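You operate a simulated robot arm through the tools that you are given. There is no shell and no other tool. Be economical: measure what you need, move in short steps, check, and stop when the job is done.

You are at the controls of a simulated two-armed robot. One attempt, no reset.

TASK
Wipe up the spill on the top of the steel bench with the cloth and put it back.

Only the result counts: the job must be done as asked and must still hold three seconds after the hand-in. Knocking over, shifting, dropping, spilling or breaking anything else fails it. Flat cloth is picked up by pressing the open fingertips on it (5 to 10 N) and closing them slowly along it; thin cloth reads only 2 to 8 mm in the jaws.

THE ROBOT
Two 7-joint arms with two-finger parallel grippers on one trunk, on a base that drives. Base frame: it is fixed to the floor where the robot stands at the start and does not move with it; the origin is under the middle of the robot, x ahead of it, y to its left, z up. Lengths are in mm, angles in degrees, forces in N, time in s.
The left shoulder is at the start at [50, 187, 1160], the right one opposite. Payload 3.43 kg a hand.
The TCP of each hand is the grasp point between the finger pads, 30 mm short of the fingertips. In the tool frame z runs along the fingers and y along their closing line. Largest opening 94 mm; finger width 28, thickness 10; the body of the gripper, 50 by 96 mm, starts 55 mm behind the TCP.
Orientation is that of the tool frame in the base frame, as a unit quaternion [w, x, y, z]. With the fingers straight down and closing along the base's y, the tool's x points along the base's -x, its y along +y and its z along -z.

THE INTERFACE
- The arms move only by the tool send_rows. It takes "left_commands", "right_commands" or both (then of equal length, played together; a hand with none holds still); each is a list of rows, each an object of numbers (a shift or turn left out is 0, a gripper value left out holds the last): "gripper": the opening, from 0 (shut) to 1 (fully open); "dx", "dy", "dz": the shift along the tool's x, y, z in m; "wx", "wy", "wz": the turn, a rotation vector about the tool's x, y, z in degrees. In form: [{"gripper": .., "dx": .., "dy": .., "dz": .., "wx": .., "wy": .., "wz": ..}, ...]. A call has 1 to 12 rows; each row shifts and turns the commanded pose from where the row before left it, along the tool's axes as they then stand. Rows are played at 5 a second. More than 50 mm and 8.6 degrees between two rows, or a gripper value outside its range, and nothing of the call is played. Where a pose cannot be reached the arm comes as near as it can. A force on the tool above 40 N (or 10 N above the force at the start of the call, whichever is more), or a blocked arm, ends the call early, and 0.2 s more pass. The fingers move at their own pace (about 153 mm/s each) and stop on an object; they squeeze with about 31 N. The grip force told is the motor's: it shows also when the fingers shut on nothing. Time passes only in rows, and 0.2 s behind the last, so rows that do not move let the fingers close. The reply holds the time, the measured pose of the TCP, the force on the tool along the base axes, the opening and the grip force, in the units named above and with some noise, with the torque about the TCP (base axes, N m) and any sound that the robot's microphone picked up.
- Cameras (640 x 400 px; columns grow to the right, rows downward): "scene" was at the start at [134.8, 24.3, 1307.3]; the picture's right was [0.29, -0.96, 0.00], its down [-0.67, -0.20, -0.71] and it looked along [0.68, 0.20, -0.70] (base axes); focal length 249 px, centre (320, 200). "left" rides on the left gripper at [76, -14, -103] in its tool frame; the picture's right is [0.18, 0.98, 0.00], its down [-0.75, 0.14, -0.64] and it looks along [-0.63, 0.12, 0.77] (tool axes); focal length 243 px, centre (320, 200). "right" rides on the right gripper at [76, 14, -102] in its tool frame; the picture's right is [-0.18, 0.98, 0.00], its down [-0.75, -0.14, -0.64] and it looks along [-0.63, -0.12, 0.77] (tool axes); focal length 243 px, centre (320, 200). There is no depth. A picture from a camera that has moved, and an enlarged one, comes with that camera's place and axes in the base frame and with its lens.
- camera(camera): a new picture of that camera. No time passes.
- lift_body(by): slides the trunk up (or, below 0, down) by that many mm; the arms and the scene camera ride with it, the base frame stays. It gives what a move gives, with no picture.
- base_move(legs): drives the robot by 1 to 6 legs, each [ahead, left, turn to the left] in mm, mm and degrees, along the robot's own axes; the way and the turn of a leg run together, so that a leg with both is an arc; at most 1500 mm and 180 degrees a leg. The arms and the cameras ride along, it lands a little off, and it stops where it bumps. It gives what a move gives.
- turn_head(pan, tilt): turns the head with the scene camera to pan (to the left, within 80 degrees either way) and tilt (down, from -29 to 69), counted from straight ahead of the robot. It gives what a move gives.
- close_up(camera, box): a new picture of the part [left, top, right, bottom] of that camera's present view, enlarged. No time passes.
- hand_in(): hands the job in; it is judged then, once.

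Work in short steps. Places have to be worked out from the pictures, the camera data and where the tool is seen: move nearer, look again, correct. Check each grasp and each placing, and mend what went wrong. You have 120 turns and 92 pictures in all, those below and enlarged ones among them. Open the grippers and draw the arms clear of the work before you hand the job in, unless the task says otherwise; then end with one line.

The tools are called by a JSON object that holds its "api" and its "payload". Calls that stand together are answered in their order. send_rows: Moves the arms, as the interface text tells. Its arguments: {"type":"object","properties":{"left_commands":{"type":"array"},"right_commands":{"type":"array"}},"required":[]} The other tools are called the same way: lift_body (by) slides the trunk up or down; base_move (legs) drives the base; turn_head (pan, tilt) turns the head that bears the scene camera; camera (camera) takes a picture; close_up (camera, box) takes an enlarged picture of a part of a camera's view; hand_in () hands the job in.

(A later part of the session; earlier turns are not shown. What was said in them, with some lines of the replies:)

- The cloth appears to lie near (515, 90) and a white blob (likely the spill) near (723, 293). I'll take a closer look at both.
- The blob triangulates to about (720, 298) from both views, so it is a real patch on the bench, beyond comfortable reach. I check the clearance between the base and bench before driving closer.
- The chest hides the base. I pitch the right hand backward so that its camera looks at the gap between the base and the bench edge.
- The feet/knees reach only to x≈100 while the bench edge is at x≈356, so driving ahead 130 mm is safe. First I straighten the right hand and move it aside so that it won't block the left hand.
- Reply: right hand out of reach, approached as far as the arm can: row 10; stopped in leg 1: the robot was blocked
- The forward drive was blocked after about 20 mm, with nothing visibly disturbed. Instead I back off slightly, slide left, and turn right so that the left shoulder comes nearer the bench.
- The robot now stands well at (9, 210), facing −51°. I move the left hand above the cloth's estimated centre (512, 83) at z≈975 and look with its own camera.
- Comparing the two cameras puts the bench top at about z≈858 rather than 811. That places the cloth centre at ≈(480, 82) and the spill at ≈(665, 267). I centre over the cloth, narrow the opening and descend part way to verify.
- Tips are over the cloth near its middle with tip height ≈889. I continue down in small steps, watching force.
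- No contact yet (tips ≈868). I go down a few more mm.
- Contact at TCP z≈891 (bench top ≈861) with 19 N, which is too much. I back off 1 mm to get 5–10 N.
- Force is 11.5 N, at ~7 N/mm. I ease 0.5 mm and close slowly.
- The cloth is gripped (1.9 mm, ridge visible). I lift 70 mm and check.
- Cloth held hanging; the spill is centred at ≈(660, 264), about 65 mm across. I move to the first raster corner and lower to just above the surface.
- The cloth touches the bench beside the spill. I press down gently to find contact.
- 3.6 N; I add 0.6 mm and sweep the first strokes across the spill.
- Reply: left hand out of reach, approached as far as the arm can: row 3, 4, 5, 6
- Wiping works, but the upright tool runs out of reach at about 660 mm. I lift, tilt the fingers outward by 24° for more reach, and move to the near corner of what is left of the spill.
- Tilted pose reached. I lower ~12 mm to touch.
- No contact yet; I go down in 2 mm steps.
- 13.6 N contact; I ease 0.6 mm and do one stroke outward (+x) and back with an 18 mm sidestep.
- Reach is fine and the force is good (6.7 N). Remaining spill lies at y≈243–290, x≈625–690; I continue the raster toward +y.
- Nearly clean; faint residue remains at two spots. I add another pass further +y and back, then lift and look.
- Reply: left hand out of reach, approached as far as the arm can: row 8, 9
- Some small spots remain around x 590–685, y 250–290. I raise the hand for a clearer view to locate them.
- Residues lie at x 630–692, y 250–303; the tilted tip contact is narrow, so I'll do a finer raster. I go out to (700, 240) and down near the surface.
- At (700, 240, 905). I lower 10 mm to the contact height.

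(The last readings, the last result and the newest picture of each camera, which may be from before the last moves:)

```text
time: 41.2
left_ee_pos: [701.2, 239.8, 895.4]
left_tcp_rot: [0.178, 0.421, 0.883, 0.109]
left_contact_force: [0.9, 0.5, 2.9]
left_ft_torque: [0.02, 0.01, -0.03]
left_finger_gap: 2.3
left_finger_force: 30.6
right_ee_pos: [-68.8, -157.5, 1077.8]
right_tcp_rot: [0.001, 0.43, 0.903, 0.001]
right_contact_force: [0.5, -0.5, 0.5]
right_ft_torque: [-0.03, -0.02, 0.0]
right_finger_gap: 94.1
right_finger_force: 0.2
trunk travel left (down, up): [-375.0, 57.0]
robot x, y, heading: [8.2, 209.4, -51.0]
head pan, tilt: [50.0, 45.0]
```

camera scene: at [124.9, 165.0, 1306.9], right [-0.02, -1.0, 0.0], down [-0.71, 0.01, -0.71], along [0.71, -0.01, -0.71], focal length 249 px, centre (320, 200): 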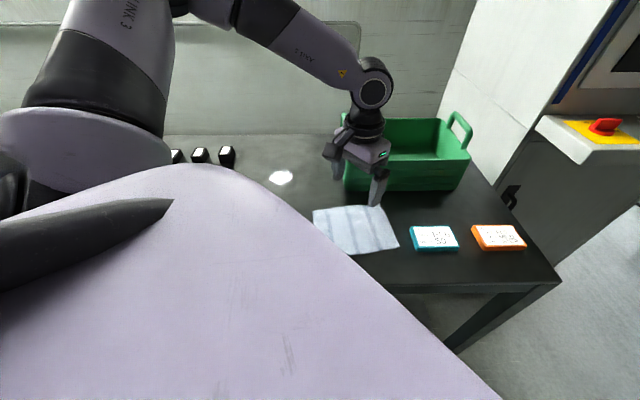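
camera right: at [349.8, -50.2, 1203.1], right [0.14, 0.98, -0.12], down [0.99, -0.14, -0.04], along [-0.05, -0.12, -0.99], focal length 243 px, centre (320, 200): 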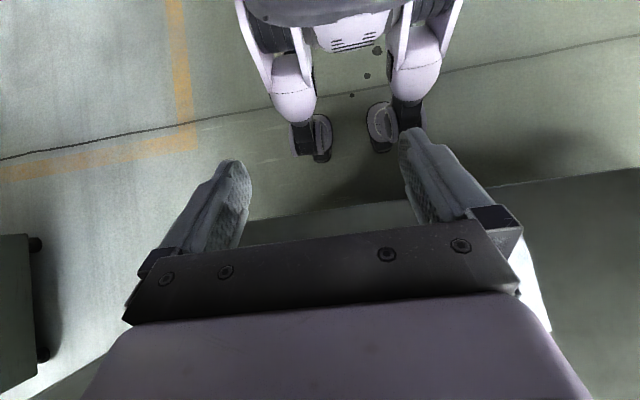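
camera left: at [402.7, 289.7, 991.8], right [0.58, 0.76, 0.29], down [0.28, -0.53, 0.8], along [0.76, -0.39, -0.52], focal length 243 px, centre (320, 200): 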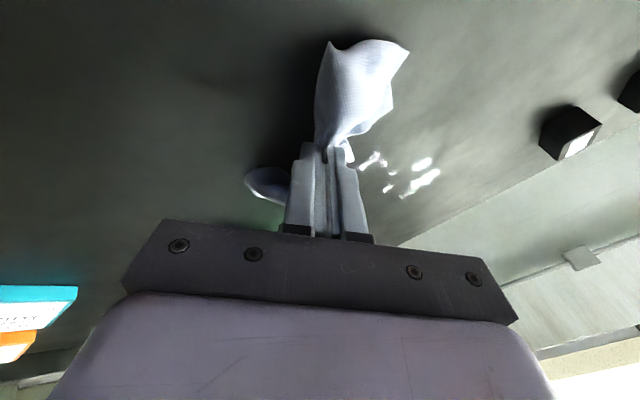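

2.9 N; I add 0.7 mm and raster with 9 mm steps.

{"api": "send_rows", "payload": {"left_commands": [{"dx": 0.0002, "dy": -0.0002, "dz": 0.0007}, {"dx": 0.0151, "dy": -0.023, "dz": -0.0122}, {"dx": 0.0151, "dy": -0.023, "dz": -0.0122}, {"dx": 0.0151, "dy": -0.023, "dz": -0.0122}, {"dx": 0.0076, "dy": 0.005}, {"dx": -0.0151, "dy": 0.023, "dz": 0.0122}, {"dx": -0.0151, "dy": 0.023, "dz": 0.0122}, {"dx": -0.0151, "dy": 0.023, "dz": 0.0122}, {"dx": 0.0076, "dy": 0.005}, {"dx": 0.0151, "dy": -0.023, "dz": -0.0122}, {"dx": 0.0151, "dy": -0.023, "dz": -0.0122}, {"dx": 0.0151, "dy": -0.023, "dz": -0.0122}]}}

{"api": "send_rows", "payload": {"left_commands": [{"dx": 0.0076, "dy": 0.005}, {"dx": -0.0151, "dy": 0.023, "dz": 0.0122}, {"dx": -0.0151, "dy": 0.023, "dz": 0.0122}, {"dx": -0.0151, "dy": 0.023, "dz": 0.0122}, {"dx": 0.0076, "dy": 0.005}, {"dx": 0.0151, "dy": -0.023, "dz": -0.0122}, {"dx": 0.0151, "dy": -0.023, "dz": -0.0122}, {"dx": 0.0151, "dy": -0.023, "dz": -0.0122}, {"dx": 0.0076, "dy": 0.005}, {"dx": -0.0151, "dy": 0.023, "dz": 0.0122}, {"dx": -0.0151, "dy": 0.023, "dz": 0.0122}, {"dx": -0.0151, "dy": 0.023, "dz": 0.0122}]}}

{"api": "send_rows", "payload": {"left_commands": [{"dx": 0.0076, "dy": 0.005}, {"dx": 0.0151, "dy": -0.023, "dz": -0.0122}, {"dx": 0.0151, "dy": -0.023, "dz": -0.0122}, {"dx": 0.0151, "dy": -0.023, "dz": -0.0122}, {"dx": 0.0076, "dy": 0.005}, {"dx": -0.0151, "dy": 0.023, "dz": 0.0122}, {"dx": -0.0151, "dy": 0.023, "dz": 0.0122}, {"dx": -0.0151, "dy": 0.023, "dz": 0.0122}]}}

{"api": "camera", "payload": {"camera": "left"}}

```text
time: 43.8
left_ee_pos: [608.3, 249.6, 895.3]
left_tcp_rot: [0.177, 0.42, 0.883, 0.11]
left_contact_force: [1.4, 0.1, 3.9]
left_ft_torque: [0.01, 0.0, 0.02]
left_finger_gap: 2.0
left_finger_force: 31.1
right_ee_pos: [-69.0, -157.8, 1076.7]
right_tcp_rot: [0.001, 0.431, 0.903, 0.001]
right_contact_force: [0.2, -1.3, 0.2]
right_ft_torque: [-0.02, 0.02, 0.01]
right_finger_gap: 93.9
right_finger_force: 0.0
trunk travel left (down, up): [-375.0, 57.0]
robot x, y, heading: [6.1, 213.0, -51.0]
head pan, tilt: [50.0, 45.0]
```

```text
time: 46.4
left_ee_pos: [694.8, 287.5, 895.7]
left_tcp_rot: [0.179, 0.421, 0.883, 0.108]
left_contact_force: [-3.3, -1.1, 11.5]
left_ft_torque: [0.0, 0.11, 0.01]
left_finger_gap: 1.8
left_finger_force: 30.9
right_ee_pos: [-70.6, -157.1, 1077.3]
right_tcp_rot: [0.0, 0.43, 0.903, 0.003]
right_contact_force: [-0.2, 0.5, -0.6]
right_ft_torque: [0.0, 0.03, -0.01]
right_finger_gap: 93.8
right_finger_force: 0.0
trunk travel left (down, up): [-375.0, 57.0]
robot x, y, heading: [8.8, 211.3, -51.0]
head pan, tilt: [50.0, 45.0]
```

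```text
time: 48.2
left_ee_pos: [694.6, 302.5, 895.2]
left_tcp_rot: [0.179, 0.42, 0.883, 0.109]
left_contact_force: [-2.7, -1.8, 12.8]
left_ft_torque: [-0.01, 0.16, 0.01]
left_finger_gap: 2.1
left_finger_force: 30.9
right_ee_pos: [-69.1, -156.9, 1077.1]
right_tcp_rot: [0.001, 0.431, 0.903, 0.002]
right_contact_force: [-0.3, 0.0, 0.0]
right_ft_torque: [-0.01, 0.01, 0.04]
right_finger_gap: 93.9
right_finger_force: 0.0
trunk travel left (down, up): [-375.0, 57.0]
robot x, y, heading: [10.7, 210.8, -50.9]
head pan, tilt: [50.0, 45.0]
```

```text
62 pictures are left
camera left: at [596.8, 349.2, 965.0], right [0.58, 0.76, 0.3], down [0.28, -0.53, 0.8], along [0.76, -0.39, -0.52], focal length 243 px, centre (320, 200)
```

left: 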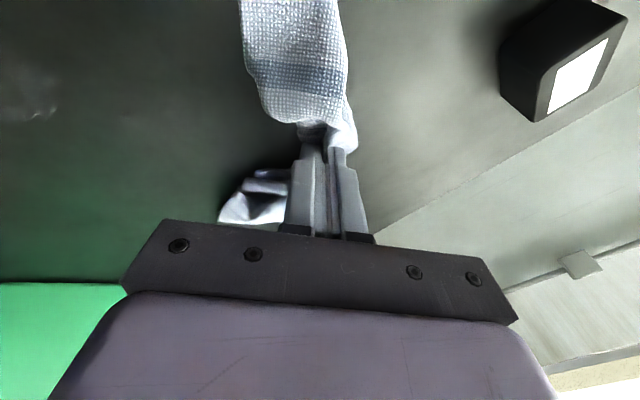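

Only a faint mark remains visible near (595, 261). I lift and retract for an overall view.

{"api": "send_rows", "payload": {"left_commands": [{"dx": -0.0067, "dy": 0.0102, "dz": -0.0274}, {"dx": -0.0067, "dy": 0.0102, "dz": -0.0274}, {"dx": -0.0067, "dy": 0.0102, "dz": -0.0274}, {"dx": 0.0201, "dy": -0.0307, "dz": -0.0163}, {"dx": 0.0201, "dy": -0.0307, "dz": -0.0163}, {"dx": 0.0201, "dy": -0.0307, "dz": -0.0163}, {"dx": 0.0201, "dy": -0.0307, "dz": -0.0163}, {}]}}

{"api": "camera", "payload": {"camera": "left"}}

{"api": "close_up", "payload": {"camera": "scene", "box": [220, 110, 420, 270]}}

```text
time: 50.0
left_ee_pos: [534.8, 287.8, 984.9]
left_tcp_rot: [0.178, 0.42, 0.883, 0.108]
left_contact_force: [-0.1, 0.5, -0.7]
left_ft_torque: [-0.02, 0.03, 0.0]
left_finger_gap: 2.2
left_finger_force: 31.1
right_ee_pos: [-68.9, -157.3, 1077.5]
right_tcp_rot: [0.0, 0.431, 0.903, 0.001]
right_contact_force: [-0.1, 0.3, 0.5]
right_ft_torque: [-0.04, -0.01, -0.04]
right_finger_gap: 94.0
right_finger_force: 0.0
trunk travel left (down, up): [-375.0, 57.0]
robot x, y, heading: [9.8, 212.2, -50.9]
head pan, tilt: [50.0, 45.0]
```

```text
61 pictures are left
camera left: at [437.5, 334.2, 1054.8], right [0.58, 0.76, 0.29], down [0.28, -0.53, 0.8], along [0.76, -0.39, -0.52], focal length 243 px, centre (320, 200)
```

left: 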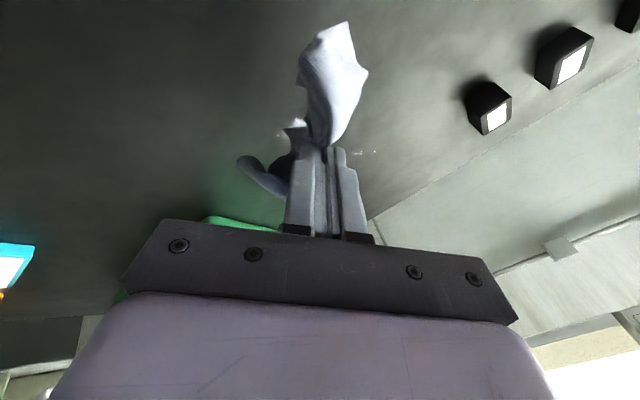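

```text
2.50 times, centred on (320, 190) of scene
camera zoom: at [125.2, 164.8, 1306.9], right [-0.02, -1.0, 0.0], down [-0.71, 0.01, -0.71], along [0.71, -0.01, -0.71], focal length 623 px, centre (320, 225)
```

zoom: 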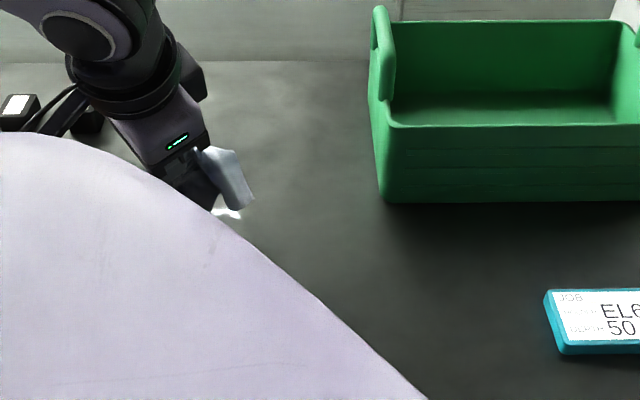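

Bits remain near (590, 255) and tiny ones near (680–700, 283–299). I swing the hand aside for an unobstructed scene view.

{"api": "send_rows", "payload": {"left_commands": [{"dx": -0.0336, "dy": -0.022}, {"dx": -0.0336, "dy": -0.022}, {"dx": -0.0336, "dy": -0.022}, {"dx": -0.0336, "dy": -0.022}, {}]}}

{"api": "close_up", "payload": {"camera": "scene", "box": [220, 140, 320, 220]}}

{"api": "camera", "payload": {"camera": "left"}}

```text
time: 51.2
left_ee_pos: [551.2, 127.6, 984.4]
left_tcp_rot: [0.178, 0.42, 0.883, 0.108]
left_contact_force: [-0.2, 0.2, -0.7]
left_ft_torque: [0.06, 0.04, -0.03]
left_finger_gap: 1.9
left_finger_force: 31.1
right_ee_pos: [-69.3, -157.8, 1077.7]
right_tcp_rot: [0.0, 0.431, 0.902, 0.002]
right_contact_force: [0.1, 0.6, 0.9]
right_ft_torque: [0.0, -0.04, -0.05]
right_finger_gap: 93.9
right_finger_force: 0.2
trunk travel left (down, up): [-375.0, 57.0]
robot x, y, heading: [9.1, 211.1, -51.2]
head pan, tilt: [50.0, 45.0]
```

```text
5.00 times, centred on (270, 180) of scene
camera zoom: at [125.2, 165.1, 1306.9], right [-0.02, -1.0, 0.0], down [-0.71, 0.01, -0.71], along [0.71, -0.01, -0.71], focal length 1247 px, centre (570, 300)
```

zoom: 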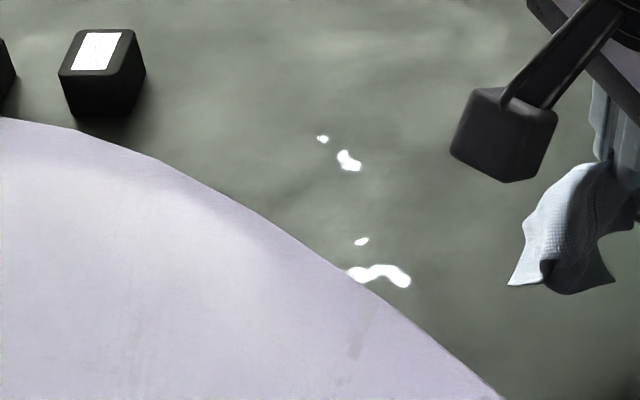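

```text
58 pictures are left
camera left: at [455.1, 174.8, 1053.9], right [0.58, 0.76, 0.29], down [0.28, -0.53, 0.8], along [0.76, -0.39, -0.52], focal length 243 px, centre (320, 200)
```

left: 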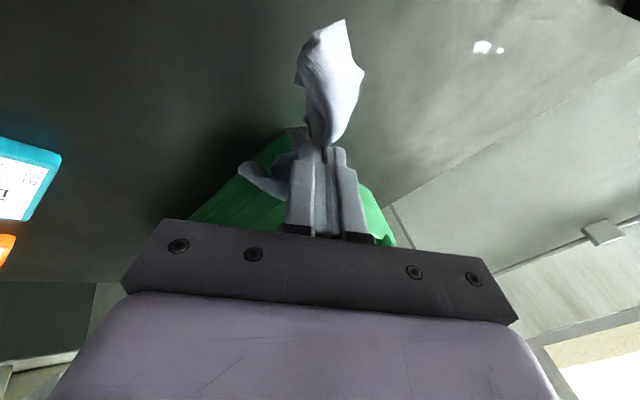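

The remaining spots are at (685, 283), (705, 300), (616, 268) and a strip (586–592, 241–272). The spill is erased where the cloth presses, so I go to (575, 232) and prepare lateral strokes over the inner strip.

{"api": "send_rows", "payload": {"left_commands": [{"dx": 0.0229, "dy": 0.0274, "dz": 0.0046}, {"dx": 0.0229, "dy": 0.0274, "dz": 0.0046}, {"dx": 0.0229, "dy": 0.0274, "dz": 0.0046}, {"dx": 0.0058, "dy": -0.0089, "dz": 0.02375}, {"dx": 0.0058, "dy": -0.0089, "dz": 0.02375}, {"dx": 0.0058, "dy": -0.0089, "dz": 0.02375}, {"dx": 0.0018, "dy": -0.0027, "dz": 0.0073}, {}]}}

```text
time: 53.0
left_ee_pos: [574.3, 234.3, 897.5]
left_tcp_rot: [0.178, 0.421, 0.883, 0.108]
left_contact_force: [0.4, -0.9, 0.5]
left_ft_torque: [-0.04, -0.01, -0.01]
left_finger_gap: 1.8
left_finger_force: 30.9
right_ee_pos: [-68.4, -157.1, 1076.5]
right_tcp_rot: [0.001, 0.43, 0.903, 0.0]
right_contact_force: [-1.1, -0.6, -0.6]
right_ft_torque: [0.0, -0.02, 0.04]
right_finger_gap: 94.3
right_finger_force: 0.0
trunk travel left (down, up): [-375.0, 57.0]
robot x, y, heading: [7.6, 209.1, -50.9]
head pan, tilt: [50.0, 45.0]
```

Down 3 mm to contact, then lateral strokes stepping outward by 10 mm.

{"api": "send_rows", "payload": {"left_commands": [{"dx": 0.0007, "dy": -0.001, "dz": 0.0027}, {"dx": 0.0294, "dy": 0.01925}, {"dx": 0.0294, "dy": 0.01925}, {"dx": -0.005, "dy": 0.0077, "dz": 0.0041}, {"dx": -0.0294, "dy": -0.01925}, {"dx": -0.0294, "dy": -0.01925}, {"dx": -0.005, "dy": 0.0077, "dz": 0.0041}, {"dx": 0.0294, "dy": 0.01925}, {"dx": 0.0294, "dy": 0.01925}, {}]}}

{"api": "send_rows", "payload": {"left_commands": [{"dx": -0.005, "dy": 0.0077, "dz": 0.0041}, {"dx": -0.0294, "dy": -0.01925}, {"dx": -0.0294, "dy": -0.01925}, {"dx": -0.005, "dy": 0.0077, "dz": 0.0041}, {"dx": 0.0294, "dy": 0.01925}, {"dx": 0.0294, "dy": 0.01925}, {"dx": -0.005, "dy": 0.0077, "dz": 0.0041}, {"dx": -0.0294, "dy": -0.01925}, {"dx": -0.0294, "dy": -0.01925}, {}]}}

```text
time: 55.2
left_ee_pos: [586.2, 303.6, 895.3]
left_tcp_rot: [0.18, 0.421, 0.882, 0.108]
left_contact_force: [1.1, -3.9, 7.5]
left_ft_torque: [-0.11, 0.02, 0.01]
left_finger_gap: 2.0
left_finger_force: 30.7
right_ee_pos: [-69.1, -158.9, 1076.8]
right_tcp_rot: [0.0, 0.431, 0.902, 0.001]
right_contact_force: [-0.3, 0.6, 0.3]
right_ft_torque: [0.0, -0.05, -0.03]
right_finger_gap: 93.9
right_finger_force: 0.1
trunk travel left (down, up): [-375.0, 57.0]
robot x, y, heading: [6.9, 209.2, -50.9]
head pan, tilt: [50.0, 45.0]
```

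```text
time: 56.0
left_ee_pos: [602.7, 247.1, 894.6]
left_tcp_rot: [0.178, 0.424, 0.88, 0.119]
left_contact_force: [-4.0, 4.1, 15.7]
left_ft_torque: [0.21, 0.2, 0.02]
left_finger_gap: 2.1
left_finger_force: 30.9
right_ee_pos: [-69.4, -156.6, 1077.2]
right_tcp_rot: [0.001, 0.431, 0.903, 0.001]
right_contact_force: [-0.2, -0.2, -0.3]
right_ft_torque: [0.01, 0.05, 0.0]
right_finger_gap: 94.0
right_finger_force: 0.0
trunk travel left (down, up): [-375.0, 57.0]
robot x, y, heading: [6.2, 208.6, -51.1]
head pan, tilt: [50.0, 45.0]
stopped in row 4 (left hand): the force on the tool passed its limit (the readings are from after the stop); the commanded pose is now the measured one
```

The force limit tripped (a cloth fold likely under the tip). I ease up 1 mm and continue with smaller strokes outward.

{"api": "send_rows", "payload": {"left_commands": [{"dx": -0.0002, "dy": 0.0003, "dz": -0.0009}, {"dx": 0.0294, "dy": 0.01925}, {"dx": 0.0252, "dy": 0.0165}, {"dx": -0.005, "dy": 0.0077, "dz": 0.0041}, {"dx": -0.0294, "dy": -0.01925}, {"dx": -0.0252, "dy": -0.0165}, {"dx": -0.005, "dy": 0.0077, "dz": 0.0041}, {"dx": 0.0294, "dy": 0.01925}, {"dx": 0.0252, "dy": 0.0165}, {}]}}

```text
time: 58.2
left_ee_pos: [619.2, 314.8, 894.9]
left_tcp_rot: [0.176, 0.425, 0.88, 0.117]
left_contact_force: [-0.2, -2.5, 6.4]
left_ft_torque: [-0.07, 0.04, -0.01]
left_finger_gap: 1.8
left_finger_force: 30.7
right_ee_pos: [-70.0, -158.4, 1077.0]
right_tcp_rot: [0.0, 0.43, 0.903, 0.001]
right_contact_force: [0.0, -0.7, 0.1]
right_ft_torque: [-0.03, 0.02, 0.01]
right_finger_gap: 94.2
right_finger_force: 0.0
trunk travel left (down, up): [-375.0, 57.0]
robot x, y, heading: [9.0, 213.2, -50.8]
head pan, tilt: [50.0, 45.0]
```

Now outward to x≈675 and lateral strokes over the outer spots.

{"api": "send_rows", "payload": {"left_commands": [{"dx": -0.0138, "dy": 0.0211, "dz": 0.0112}, {"dx": -0.0138, "dy": 0.0211, "dz": 0.0112}, {"dx": -0.0235, "dy": -0.0154}, {"dx": -0.0235, "dy": -0.0154}, {"dx": -0.0045, "dy": 0.0069, "dz": 0.0037}, {"dx": 0.0235, "dy": 0.0154}, {"dx": 0.0235, "dy": 0.0154}, {"dx": -0.0045, "dy": 0.0069, "dz": 0.0037}, {"dx": -0.0235, "dy": -0.0154}, {"dx": -0.0235, "dy": -0.0154}, {}]}}

```text
time: 59.2
left_ee_pos: [678.0, 271.8, 895.3]
left_tcp_rot: [0.174, 0.429, 0.877, 0.128]
left_contact_force: [-3.4, 1.4, 13.2]
left_ft_torque: [0.1, 0.2, 0.04]
left_finger_gap: 2.2
left_finger_force: 31.4
right_ee_pos: [-69.7, -157.3, 1077.7]
right_tcp_rot: [0.0, 0.43, 0.903, 0.0]
right_contact_force: [0.4, -0.3, 0.0]
right_ft_torque: [0.03, 0.02, 0.01]
right_finger_gap: 94.1
right_finger_force: 0.2
trunk travel left (down, up): [-375.0, 57.0]
robot x, y, heading: [9.7, 208.9, -50.7]
head pan, tilt: [50.0, 45.0]
stopped in row 5 (left hand): the force on the tool passed its limit (the readings are from after the stop); the commanded pose is now the measured one
```

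Again a force trip when switching direction; I ease 1.2 mm and continue.

{"api": "send_rows", "payload": {"left_commands": [{"dx": -0.0003, "dy": 0.0004, "dz": -0.0011}, {"dx": 0.0235, "dy": 0.0154}, {"dx": 0.0235, "dy": 0.0154}, {"dx": -0.0045, "dy": 0.0069, "dz": 0.0035}, {"dx": -0.0235, "dy": -0.0154}, {"dx": -0.0235, "dy": -0.0154}, {"dx": -0.0045, "dy": 0.0069, "dz": 0.0035}, {"dx": 0.0235, "dy": 0.0154}, {"dx": 0.0235, "dy": 0.0154}, {}]}}

```text
time: 60.6
left_ee_pos: [688.3, 282.2, 894.2]
left_tcp_rot: [0.172, 0.433, 0.874, 0.139]
left_contact_force: [-4.4, 1.0, 15.4]
left_ft_torque: [0.14, 0.23, -0.01]
left_finger_gap: 2.0
left_finger_force: 31.0
right_ee_pos: [-68.2, -157.1, 1076.5]
right_tcp_rot: [0.0, 0.43, 0.903, 0.0]
right_contact_force: [0.0, 0.9, 0.3]
right_ft_torque: [-0.01, 0.03, 0.0]
right_finger_gap: 94.2
right_finger_force: 0.1
trunk travel left (down, up): [-375.0, 57.0]
robot x, y, heading: [9.5, 211.4, -51.0]
head pan, tilt: [50.0, 45.0]
stopped in row 7 (left hand): the force on the tool passed its limit (the readings are from after the stop); the commanded pose is now the measured one
```

I lift, back off and move aside to look again.

{"api": "send_rows", "payload": {"left_commands": [{"dx": -0.0067, "dy": 0.0102, "dz": -0.0274}, {"dx": -0.0067, "dy": 0.0102, "dz": -0.0274}, {"dx": -0.0067, "dy": 0.0102, "dz": -0.0274}, {"dx": 0.0201, "dy": -0.0307, "dz": -0.0163}, {"dx": 0.0201, "dy": -0.0307, "dz": -0.0163}, {"dx": 0.0201, "dy": -0.0307, "dz": -0.0163}, {"dx": -0.0336, "dy": -0.022}, {"dx": -0.0336, "dy": -0.022}, {"dx": -0.0336, "dy": -0.022}, {"dx": -0.0336, "dy": -0.022}, {}]}}

{"api": "close_up", "payload": {"camera": "scene", "box": [220, 140, 320, 220]}}

{"api": "camera", "payload": {"camera": "left"}}

```text
time: 63.0
left_ee_pos: [580.7, 105.5, 968.0]
left_tcp_rot: [0.169, 0.434, 0.874, 0.138]
left_contact_force: [-0.6, 2.9, 0.6]
left_ft_torque: [0.02, 0.03, 0.08]
left_finger_gap: 2.1
left_finger_force: 31.0
right_ee_pos: [-66.8, -158.0, 1076.2]
right_tcp_rot: [0.001, 0.43, 0.903, 0.001]
right_contact_force: [0.6, -0.8, 0.0]
right_ft_torque: [-0.01, 0.03, -0.01]
right_finger_gap: 93.9
right_finger_force: 0.1
trunk travel left (down, up): [-375.0, 57.0]
robot x, y, heading: [11.3, 211.0, -50.8]
head pan, tilt: [50.0, 45.0]
```

```text
5.00 times, centred on (270, 180) of scene
camera zoom: at [125.5, 165.4, 1306.9], right [-0.02, -1.0, 0.0], down [-0.71, 0.01, -0.71], along [0.71, -0.01, -0.71], focal length 1247 px, centre (570, 300)
```

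zoom: 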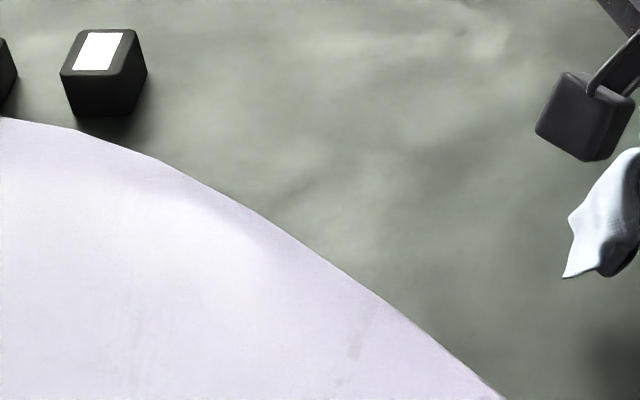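

```text
56 pictures are left
camera left: at [482.9, 149.0, 1039.8], right [0.59, 0.72, 0.35], down [0.26, -0.58, 0.77], along [0.76, -0.36, -0.54], focal length 243 px, centre (320, 200)
```

left: 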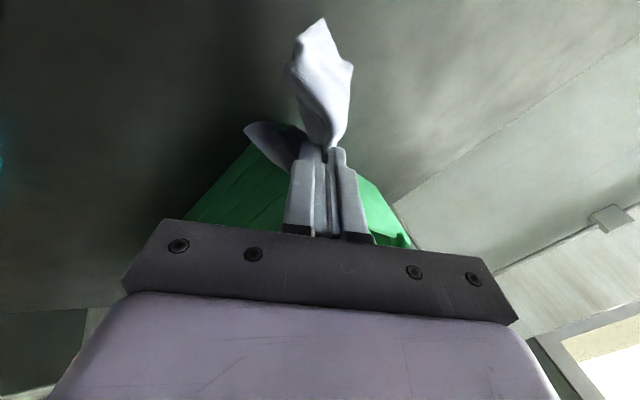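

Visible area is clean. The tool shows a slight 3 N sideways reading near the box, so I back away from it at once, then check the box and the strip hidden by the chest.

{"api": "send_rows", "payload": {"left_commands": [{"dx": 0.011, "dy": 0.007}, {"dx": 0.022, "dy": -0.0152, "dz": -0.011}, {"dx": 0.022, "dy": -0.0152, "dz": -0.011}, {"dx": 0.022, "dy": -0.0152, "dz": -0.011}, {}]}}

{"api": "turn_head", "payload": {"pan": 75, "tilt": 45}}

{"api": "camera", "payload": {"camera": "scene"}}

{"api": "camera", "payload": {"camera": "left"}}

```text
time: 64.2
left_ee_pos: [494.4, 142.7, 970.1]
left_tcp_rot: [0.17, 0.433, 0.874, 0.138]
left_contact_force: [0.1, 0.0, -0.9]
left_ft_torque: [0.01, 0.01, -0.02]
left_finger_gap: 1.9
left_finger_force: 31.0
right_ee_pos: [-67.1, -156.7, 1077.8]
right_tcp_rot: [0.0, 0.43, 0.903, 0.001]
right_contact_force: [-0.3, -0.3, -0.2]
right_ft_torque: [0.02, 0.0, -0.02]
right_finger_gap: 94.0
right_finger_force: 0.0
trunk travel left (down, up): [-375.0, 57.0]
robot x, y, heading: [10.7, 212.8, -50.5]
head pan, tilt: [50.0, 45.0]
```

```text
time: 65.1
left_ee_pos: [495.3, 143.3, 970.2]
left_tcp_rot: [0.169, 0.434, 0.874, 0.138]
left_contact_force: [0.3, 0.0, -0.1]
left_ft_torque: [-0.03, -0.02, 0.01]
left_finger_gap: 2.1
left_finger_force: 31.3
right_ee_pos: [-67.6, -157.2, 1077.7]
right_tcp_rot: [0.001, 0.429, 0.903, 0.001]
right_contact_force: [-0.3, 0.3, 0.3]
right_ft_torque: [-0.03, -0.03, 0.03]
right_finger_gap: 94.0
right_finger_force: 0.1
trunk travel left (down, up): [-375.0, 57.0]
robot x, y, heading: [3.3, 208.8, -50.9]
head pan, tilt: [75.0, 45.0]
```

```text
55 pictures are left
camera scene: at [118.4, 199.5, 1306.9], right [0.41, -0.91, 0.0], down [-0.65, -0.29, -0.71], along [0.65, 0.29, -0.71], focal length 249 px, centre (320, 200)
```

scene: 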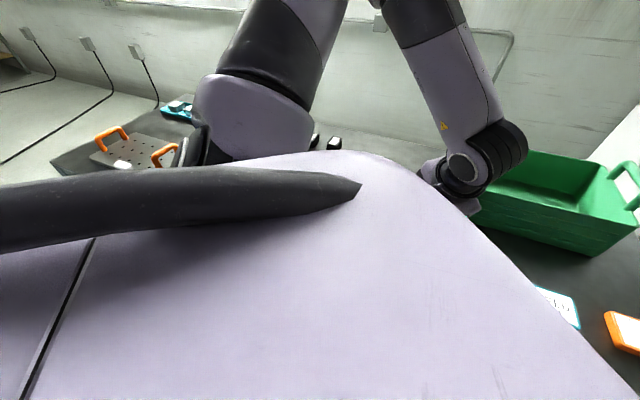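

```text
54 pictures are left
camera left: at [397.5, 185.8, 1042.6], right [0.59, 0.72, 0.35], down [0.26, -0.58, 0.77], along [0.76, -0.36, -0.54], focal length 243 px, centre (320, 200)
```

left: 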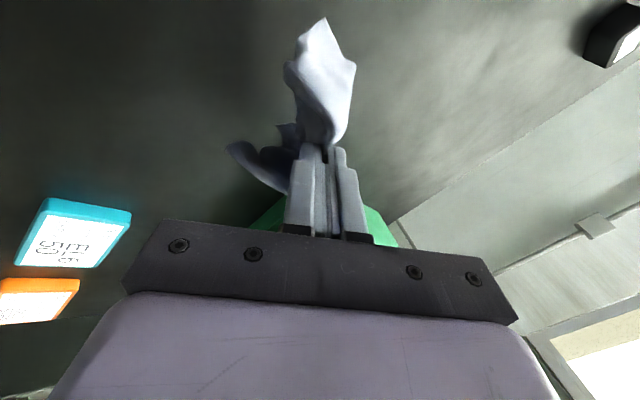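

The area appears clean; I zoom in to confirm no remnants, including the strip the chest hid.

{"api": "close_up", "payload": {"camera": "left", "box": [340, 0, 580, 150]}}

{"api": "turn_head", "payload": {"pan": 50, "tilt": 45}}

{"api": "close_up", "payload": {"camera": "scene", "box": [230, 110, 470, 270]}}

```text
2.67 times, centred on (460, 75) of left
camera zoom: at [397.5, 185.8, 1042.6], right [0.59, 0.72, 0.35], down [0.26, -0.58, 0.77], along [0.76, -0.36, -0.54], focal length 647 px, centre (-53, 533)
```

zoom: 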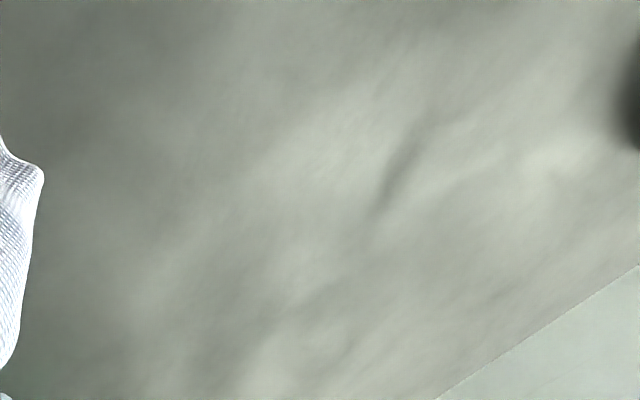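

```text
time: 66.0
left_ee_pos: [494.3, 143.5, 970.4]
left_tcp_rot: [0.169, 0.433, 0.875, 0.139]
left_contact_force: [-0.2, -0.6, 0.3]
left_ft_torque: [-0.02, -0.02, -0.02]
left_finger_gap: 2.0
left_finger_force: 30.9
right_ee_pos: [-66.6, -157.3, 1075.9]
right_tcp_rot: [0.001, 0.429, 0.903, 0.001]
right_contact_force: [-0.4, 0.6, 0.7]
right_ft_torque: [0.01, 0.03, 0.05]
right_finger_gap: 94.0
right_finger_force: 0.1
trunk travel left (down, up): [-375.0, 57.0]
robot x, y, heading: [8.0, 210.7, -51.2]
head pan, tilt: [50.0, 45.0]
```

```text
2.50 times, centred on (350, 190) of scene
camera zoom: at [125.5, 165.2, 1306.9], right [-0.01, -1.0, 0.0], down [-0.71, 0.01, -0.71], along [0.71, -0.01, -0.71], focal length 623 px, centre (245, 225)
```

zoom: 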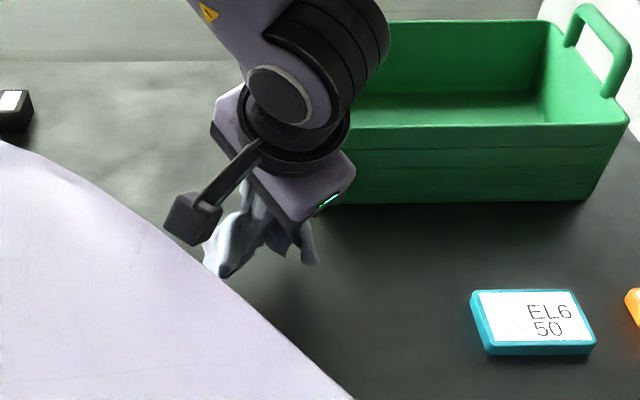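

The bench is spotless and the box unmoved. I untilt the tool and bring the cloth over its original place (480, 82), lowering to TCP z≈910.

{"api": "send_rows", "payload": {"left_commands": [{"wx": 7.6, "wy": 3.56, "wz": -0.6}, {"wx": 7.6, "wy": 3.56, "wz": -0.6}, {"wx": 7.6, "wy": 3.56, "wz": -0.6}, {"dx": -0.0194, "dy": -0.0249}, {"dx": -0.0194, "dy": -0.0249}, {"dz": 0.03}, {"dz": 0.03}, {}]}}

{"api": "camera", "payload": {"camera": "left"}}

{"api": "close_up", "payload": {"camera": "scene", "box": [260, 150, 460, 280]}}

```text
time: 67.8
left_ee_pos: [482.7, 80.6, 910.6]
left_tcp_rot: [0.001, 0.43, 0.903, 0.001]
left_contact_force: [-0.6, 0.1, -0.9]
left_ft_torque: [0.05, -0.01, 0.02]
left_finger_gap: 1.8
left_finger_force: 31.1
right_ee_pos: [-67.7, -157.9, 1077.0]
right_tcp_rot: [0.0, 0.43, 0.903, 0.0]
right_contact_force: [-0.3, 0.0, 0.2]
right_ft_torque: [0.0, -0.03, 0.03]
right_finger_gap: 94.4
right_finger_force: 0.0
trunk travel left (down, up): [-375.0, 57.0]
robot x, y, heading: [10.6, 208.2, -51.1]
head pan, tilt: [50.0, 45.0]
```

```text
51 pictures are left
camera left: at [422.0, 130.7, 1011.4], right [0.65, 0.76, 0.0], down [0.58, -0.49, 0.64], along [0.49, -0.42, -0.77], focal length 243 px, centre (320, 200)
```

left: 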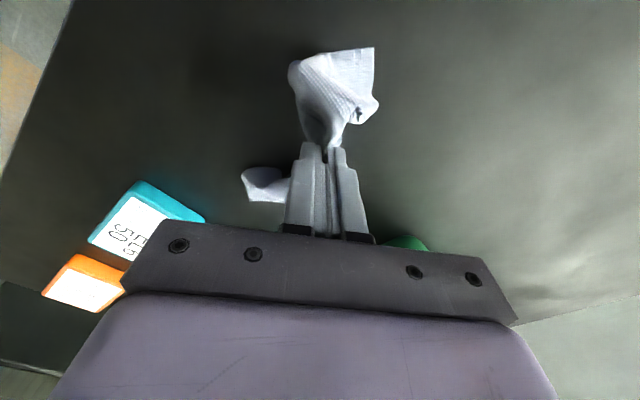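

```text
3.08 times, centred on (360, 215) of scene
camera zoom: at [125.4, 165.2, 1306.9], right [-0.02, -1.0, 0.0], down [-0.71, 0.01, -0.71], along [0.71, -0.01, -0.71], focal length 767 px, centre (197, 154)
```

zoom: 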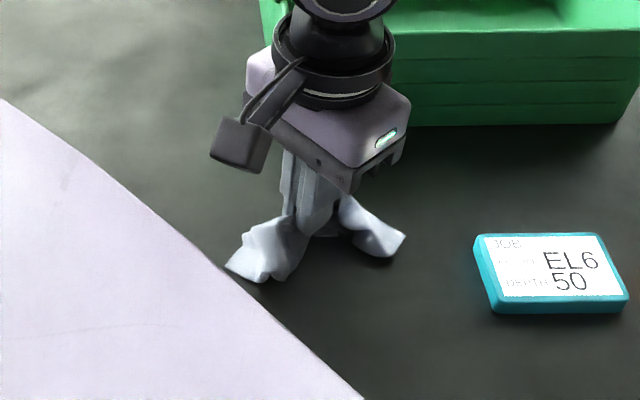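

The cloth hangs over its place. I lower to just above the surface and open slowly.

{"api": "send_rows", "payload": {"left_commands": [{"dz": 0.01}, {"dz": 0.006}, {"gripper": 0.1}, {"gripper": 0.2}, {"gripper": 0.35}, {"gripper": 0.5}, {"gripper": 0.7}, {}, {"dz": -0.03}, {"dz": -0.04}, {"dz": -0.04}, {}]}}

{"api": "camera", "payload": {"camera": "left"}}

{"api": "close_up", "payload": {"camera": "scene", "box": [260, 150, 460, 280]}}

```text
time: 70.4
left_ee_pos: [481.5, 82.3, 1005.4]
left_tcp_rot: [0.002, 0.43, 0.903, 0.0]
left_contact_force: [-0.6, -1.2, 0.2]
left_ft_torque: [0.01, -0.01, -0.03]
left_finger_gap: 65.8
left_finger_force: 0.2
right_ee_pos: [-66.8, -156.4, 1077.3]
right_tcp_rot: [-0.001, 0.429, 0.903, 0.001]
right_contact_force: [-0.1, 0.2, -0.1]
right_ft_torque: [0.0, 0.03, 0.01]
right_finger_gap: 94.0
right_finger_force: 0.1
trunk travel left (down, up): [-375.0, 57.0]
robot x, y, heading: [7.9, 212.3, -50.9]
head pan, tilt: [50.0, 45.0]
```

```text
49 pictures are left
camera left: at [421.2, 132.2, 1106.4], right [0.65, 0.76, 0.0], down [0.58, -0.5, 0.64], along [0.49, -0.42, -0.77], focal length 243 px, centre (320, 200)
```

left: 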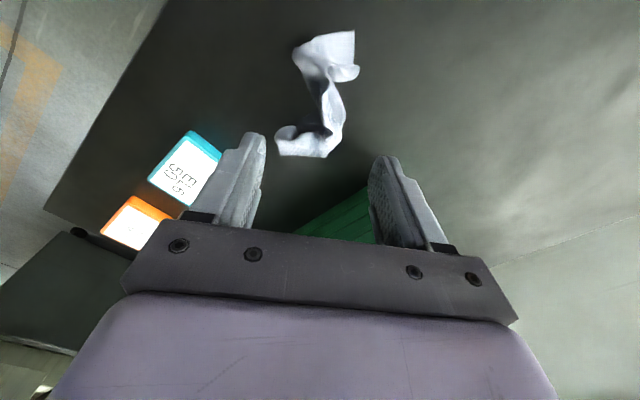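

```text
3.08 times, centred on (360, 215) of scene
camera zoom: at [125.6, 165.0, 1306.9], right [-0.02, -1.0, 0.0], down [-0.71, 0.01, -0.71], along [0.71, -0.01, -0.71], focal length 767 px, centre (197, 154)
```

zoom: 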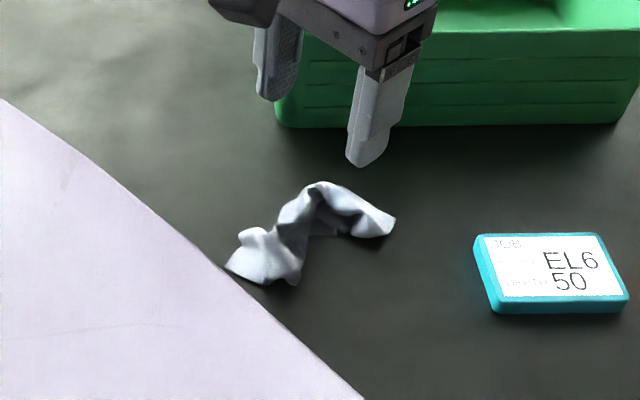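

The cloth lies in its original spot (centroid ≈(476, 84) vs (480, 82)), dropped loose. I open fully and draw the arm up and clear, then take a last look.

{"api": "send_rows", "payload": {"left_commands": [{"dz": -0.035, "gripper": 1.0}, {"dz": -0.035}, {"dx": 0.031, "dy": -0.008}, {"dx": 0.031, "dy": -0.008}, {"dx": 0.031, "dy": -0.008}, {"dx": 0.031, "dy": -0.008}, {}]}}

{"api": "turn_head", "payload": {"pan": 45, "tilt": 40}}

{"api": "camera", "payload": {"camera": "scene"}}

{"api": "camera", "payload": {"camera": "left"}}

```text
time: 72.0
left_ee_pos: [380.0, 157.3, 1073.7]
left_tcp_rot: [0.001, 0.429, 0.903, 0.001]
left_contact_force: [0.1, 0.1, 0.5]
left_ft_torque: [-0.04, -0.02, 0.0]
left_finger_gap: 94.0
left_finger_force: 0.1
right_ee_pos: [-67.1, -157.2, 1077.9]
right_tcp_rot: [0.0, 0.43, 0.903, 0.001]
right_contact_force: [0.2, 0.8, -0.5]
right_ft_torque: [0.03, -0.04, 0.03]
right_finger_gap: 94.1
right_finger_force: 0.0
trunk travel left (down, up): [-375.0, 57.0]
robot x, y, heading: [10.0, 211.3, -50.7]
head pan, tilt: [50.0, 45.0]
```

```text
time: 72.6
left_ee_pos: [379.6, 156.9, 1074.1]
left_tcp_rot: [0.001, 0.43, 0.903, 0.001]
left_contact_force: [-0.3, 0.1, 1.5]
left_ft_torque: [0.04, -0.01, 0.01]
left_finger_gap: 94.0
left_finger_force: 0.0
right_ee_pos: [-67.9, -156.6, 1077.4]
right_tcp_rot: [-0.001, 0.43, 0.903, 0.001]
right_contact_force: [0.1, -0.3, 0.4]
right_ft_torque: [0.02, 0.01, 0.02]
right_finger_gap: 93.9
right_finger_force: 0.0
trunk travel left (down, up): [-375.0, 57.0]
robot x, y, heading: [10.2, 212.0, -50.8]
head pan, tilt: [45.0, 40.0]
```

```text
47 pictures are left
camera scene: at [128.8, 157.7, 1314.1], right [-0.1, -0.99, 0.0], down [-0.64, 0.07, -0.77], along [0.76, -0.08, -0.64], focal length 249 px, centre (320, 200)
```

scene: 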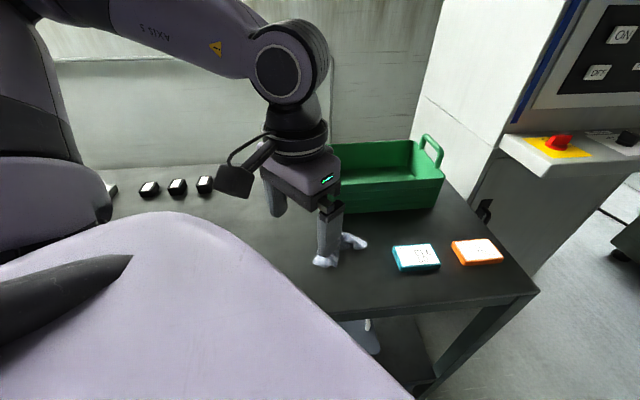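

```text
46 pictures are left
camera left: at [319.2, 207.5, 1174.8], right [0.65, 0.76, 0.0], down [0.58, -0.49, 0.64], along [0.49, -0.42, -0.77], focal length 243 px, centre (320, 200)
```

left: 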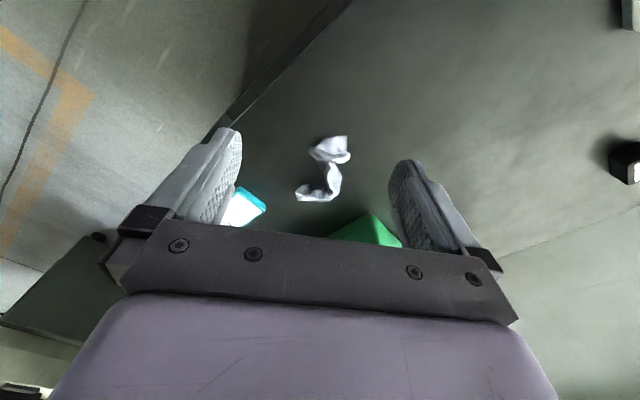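

The spill is gone, the cloth is in its place, the other items are undisturbed and the arms are clear, so I hand in.

{"api": "hand_in", "payload": {}}

```text
The job is handed in.
```

I wiped the spill off the steel bench until no trace showed in the pictures, and put the cloth back in its original spot. It lies crumpled there, not spread flat as it was at the start.
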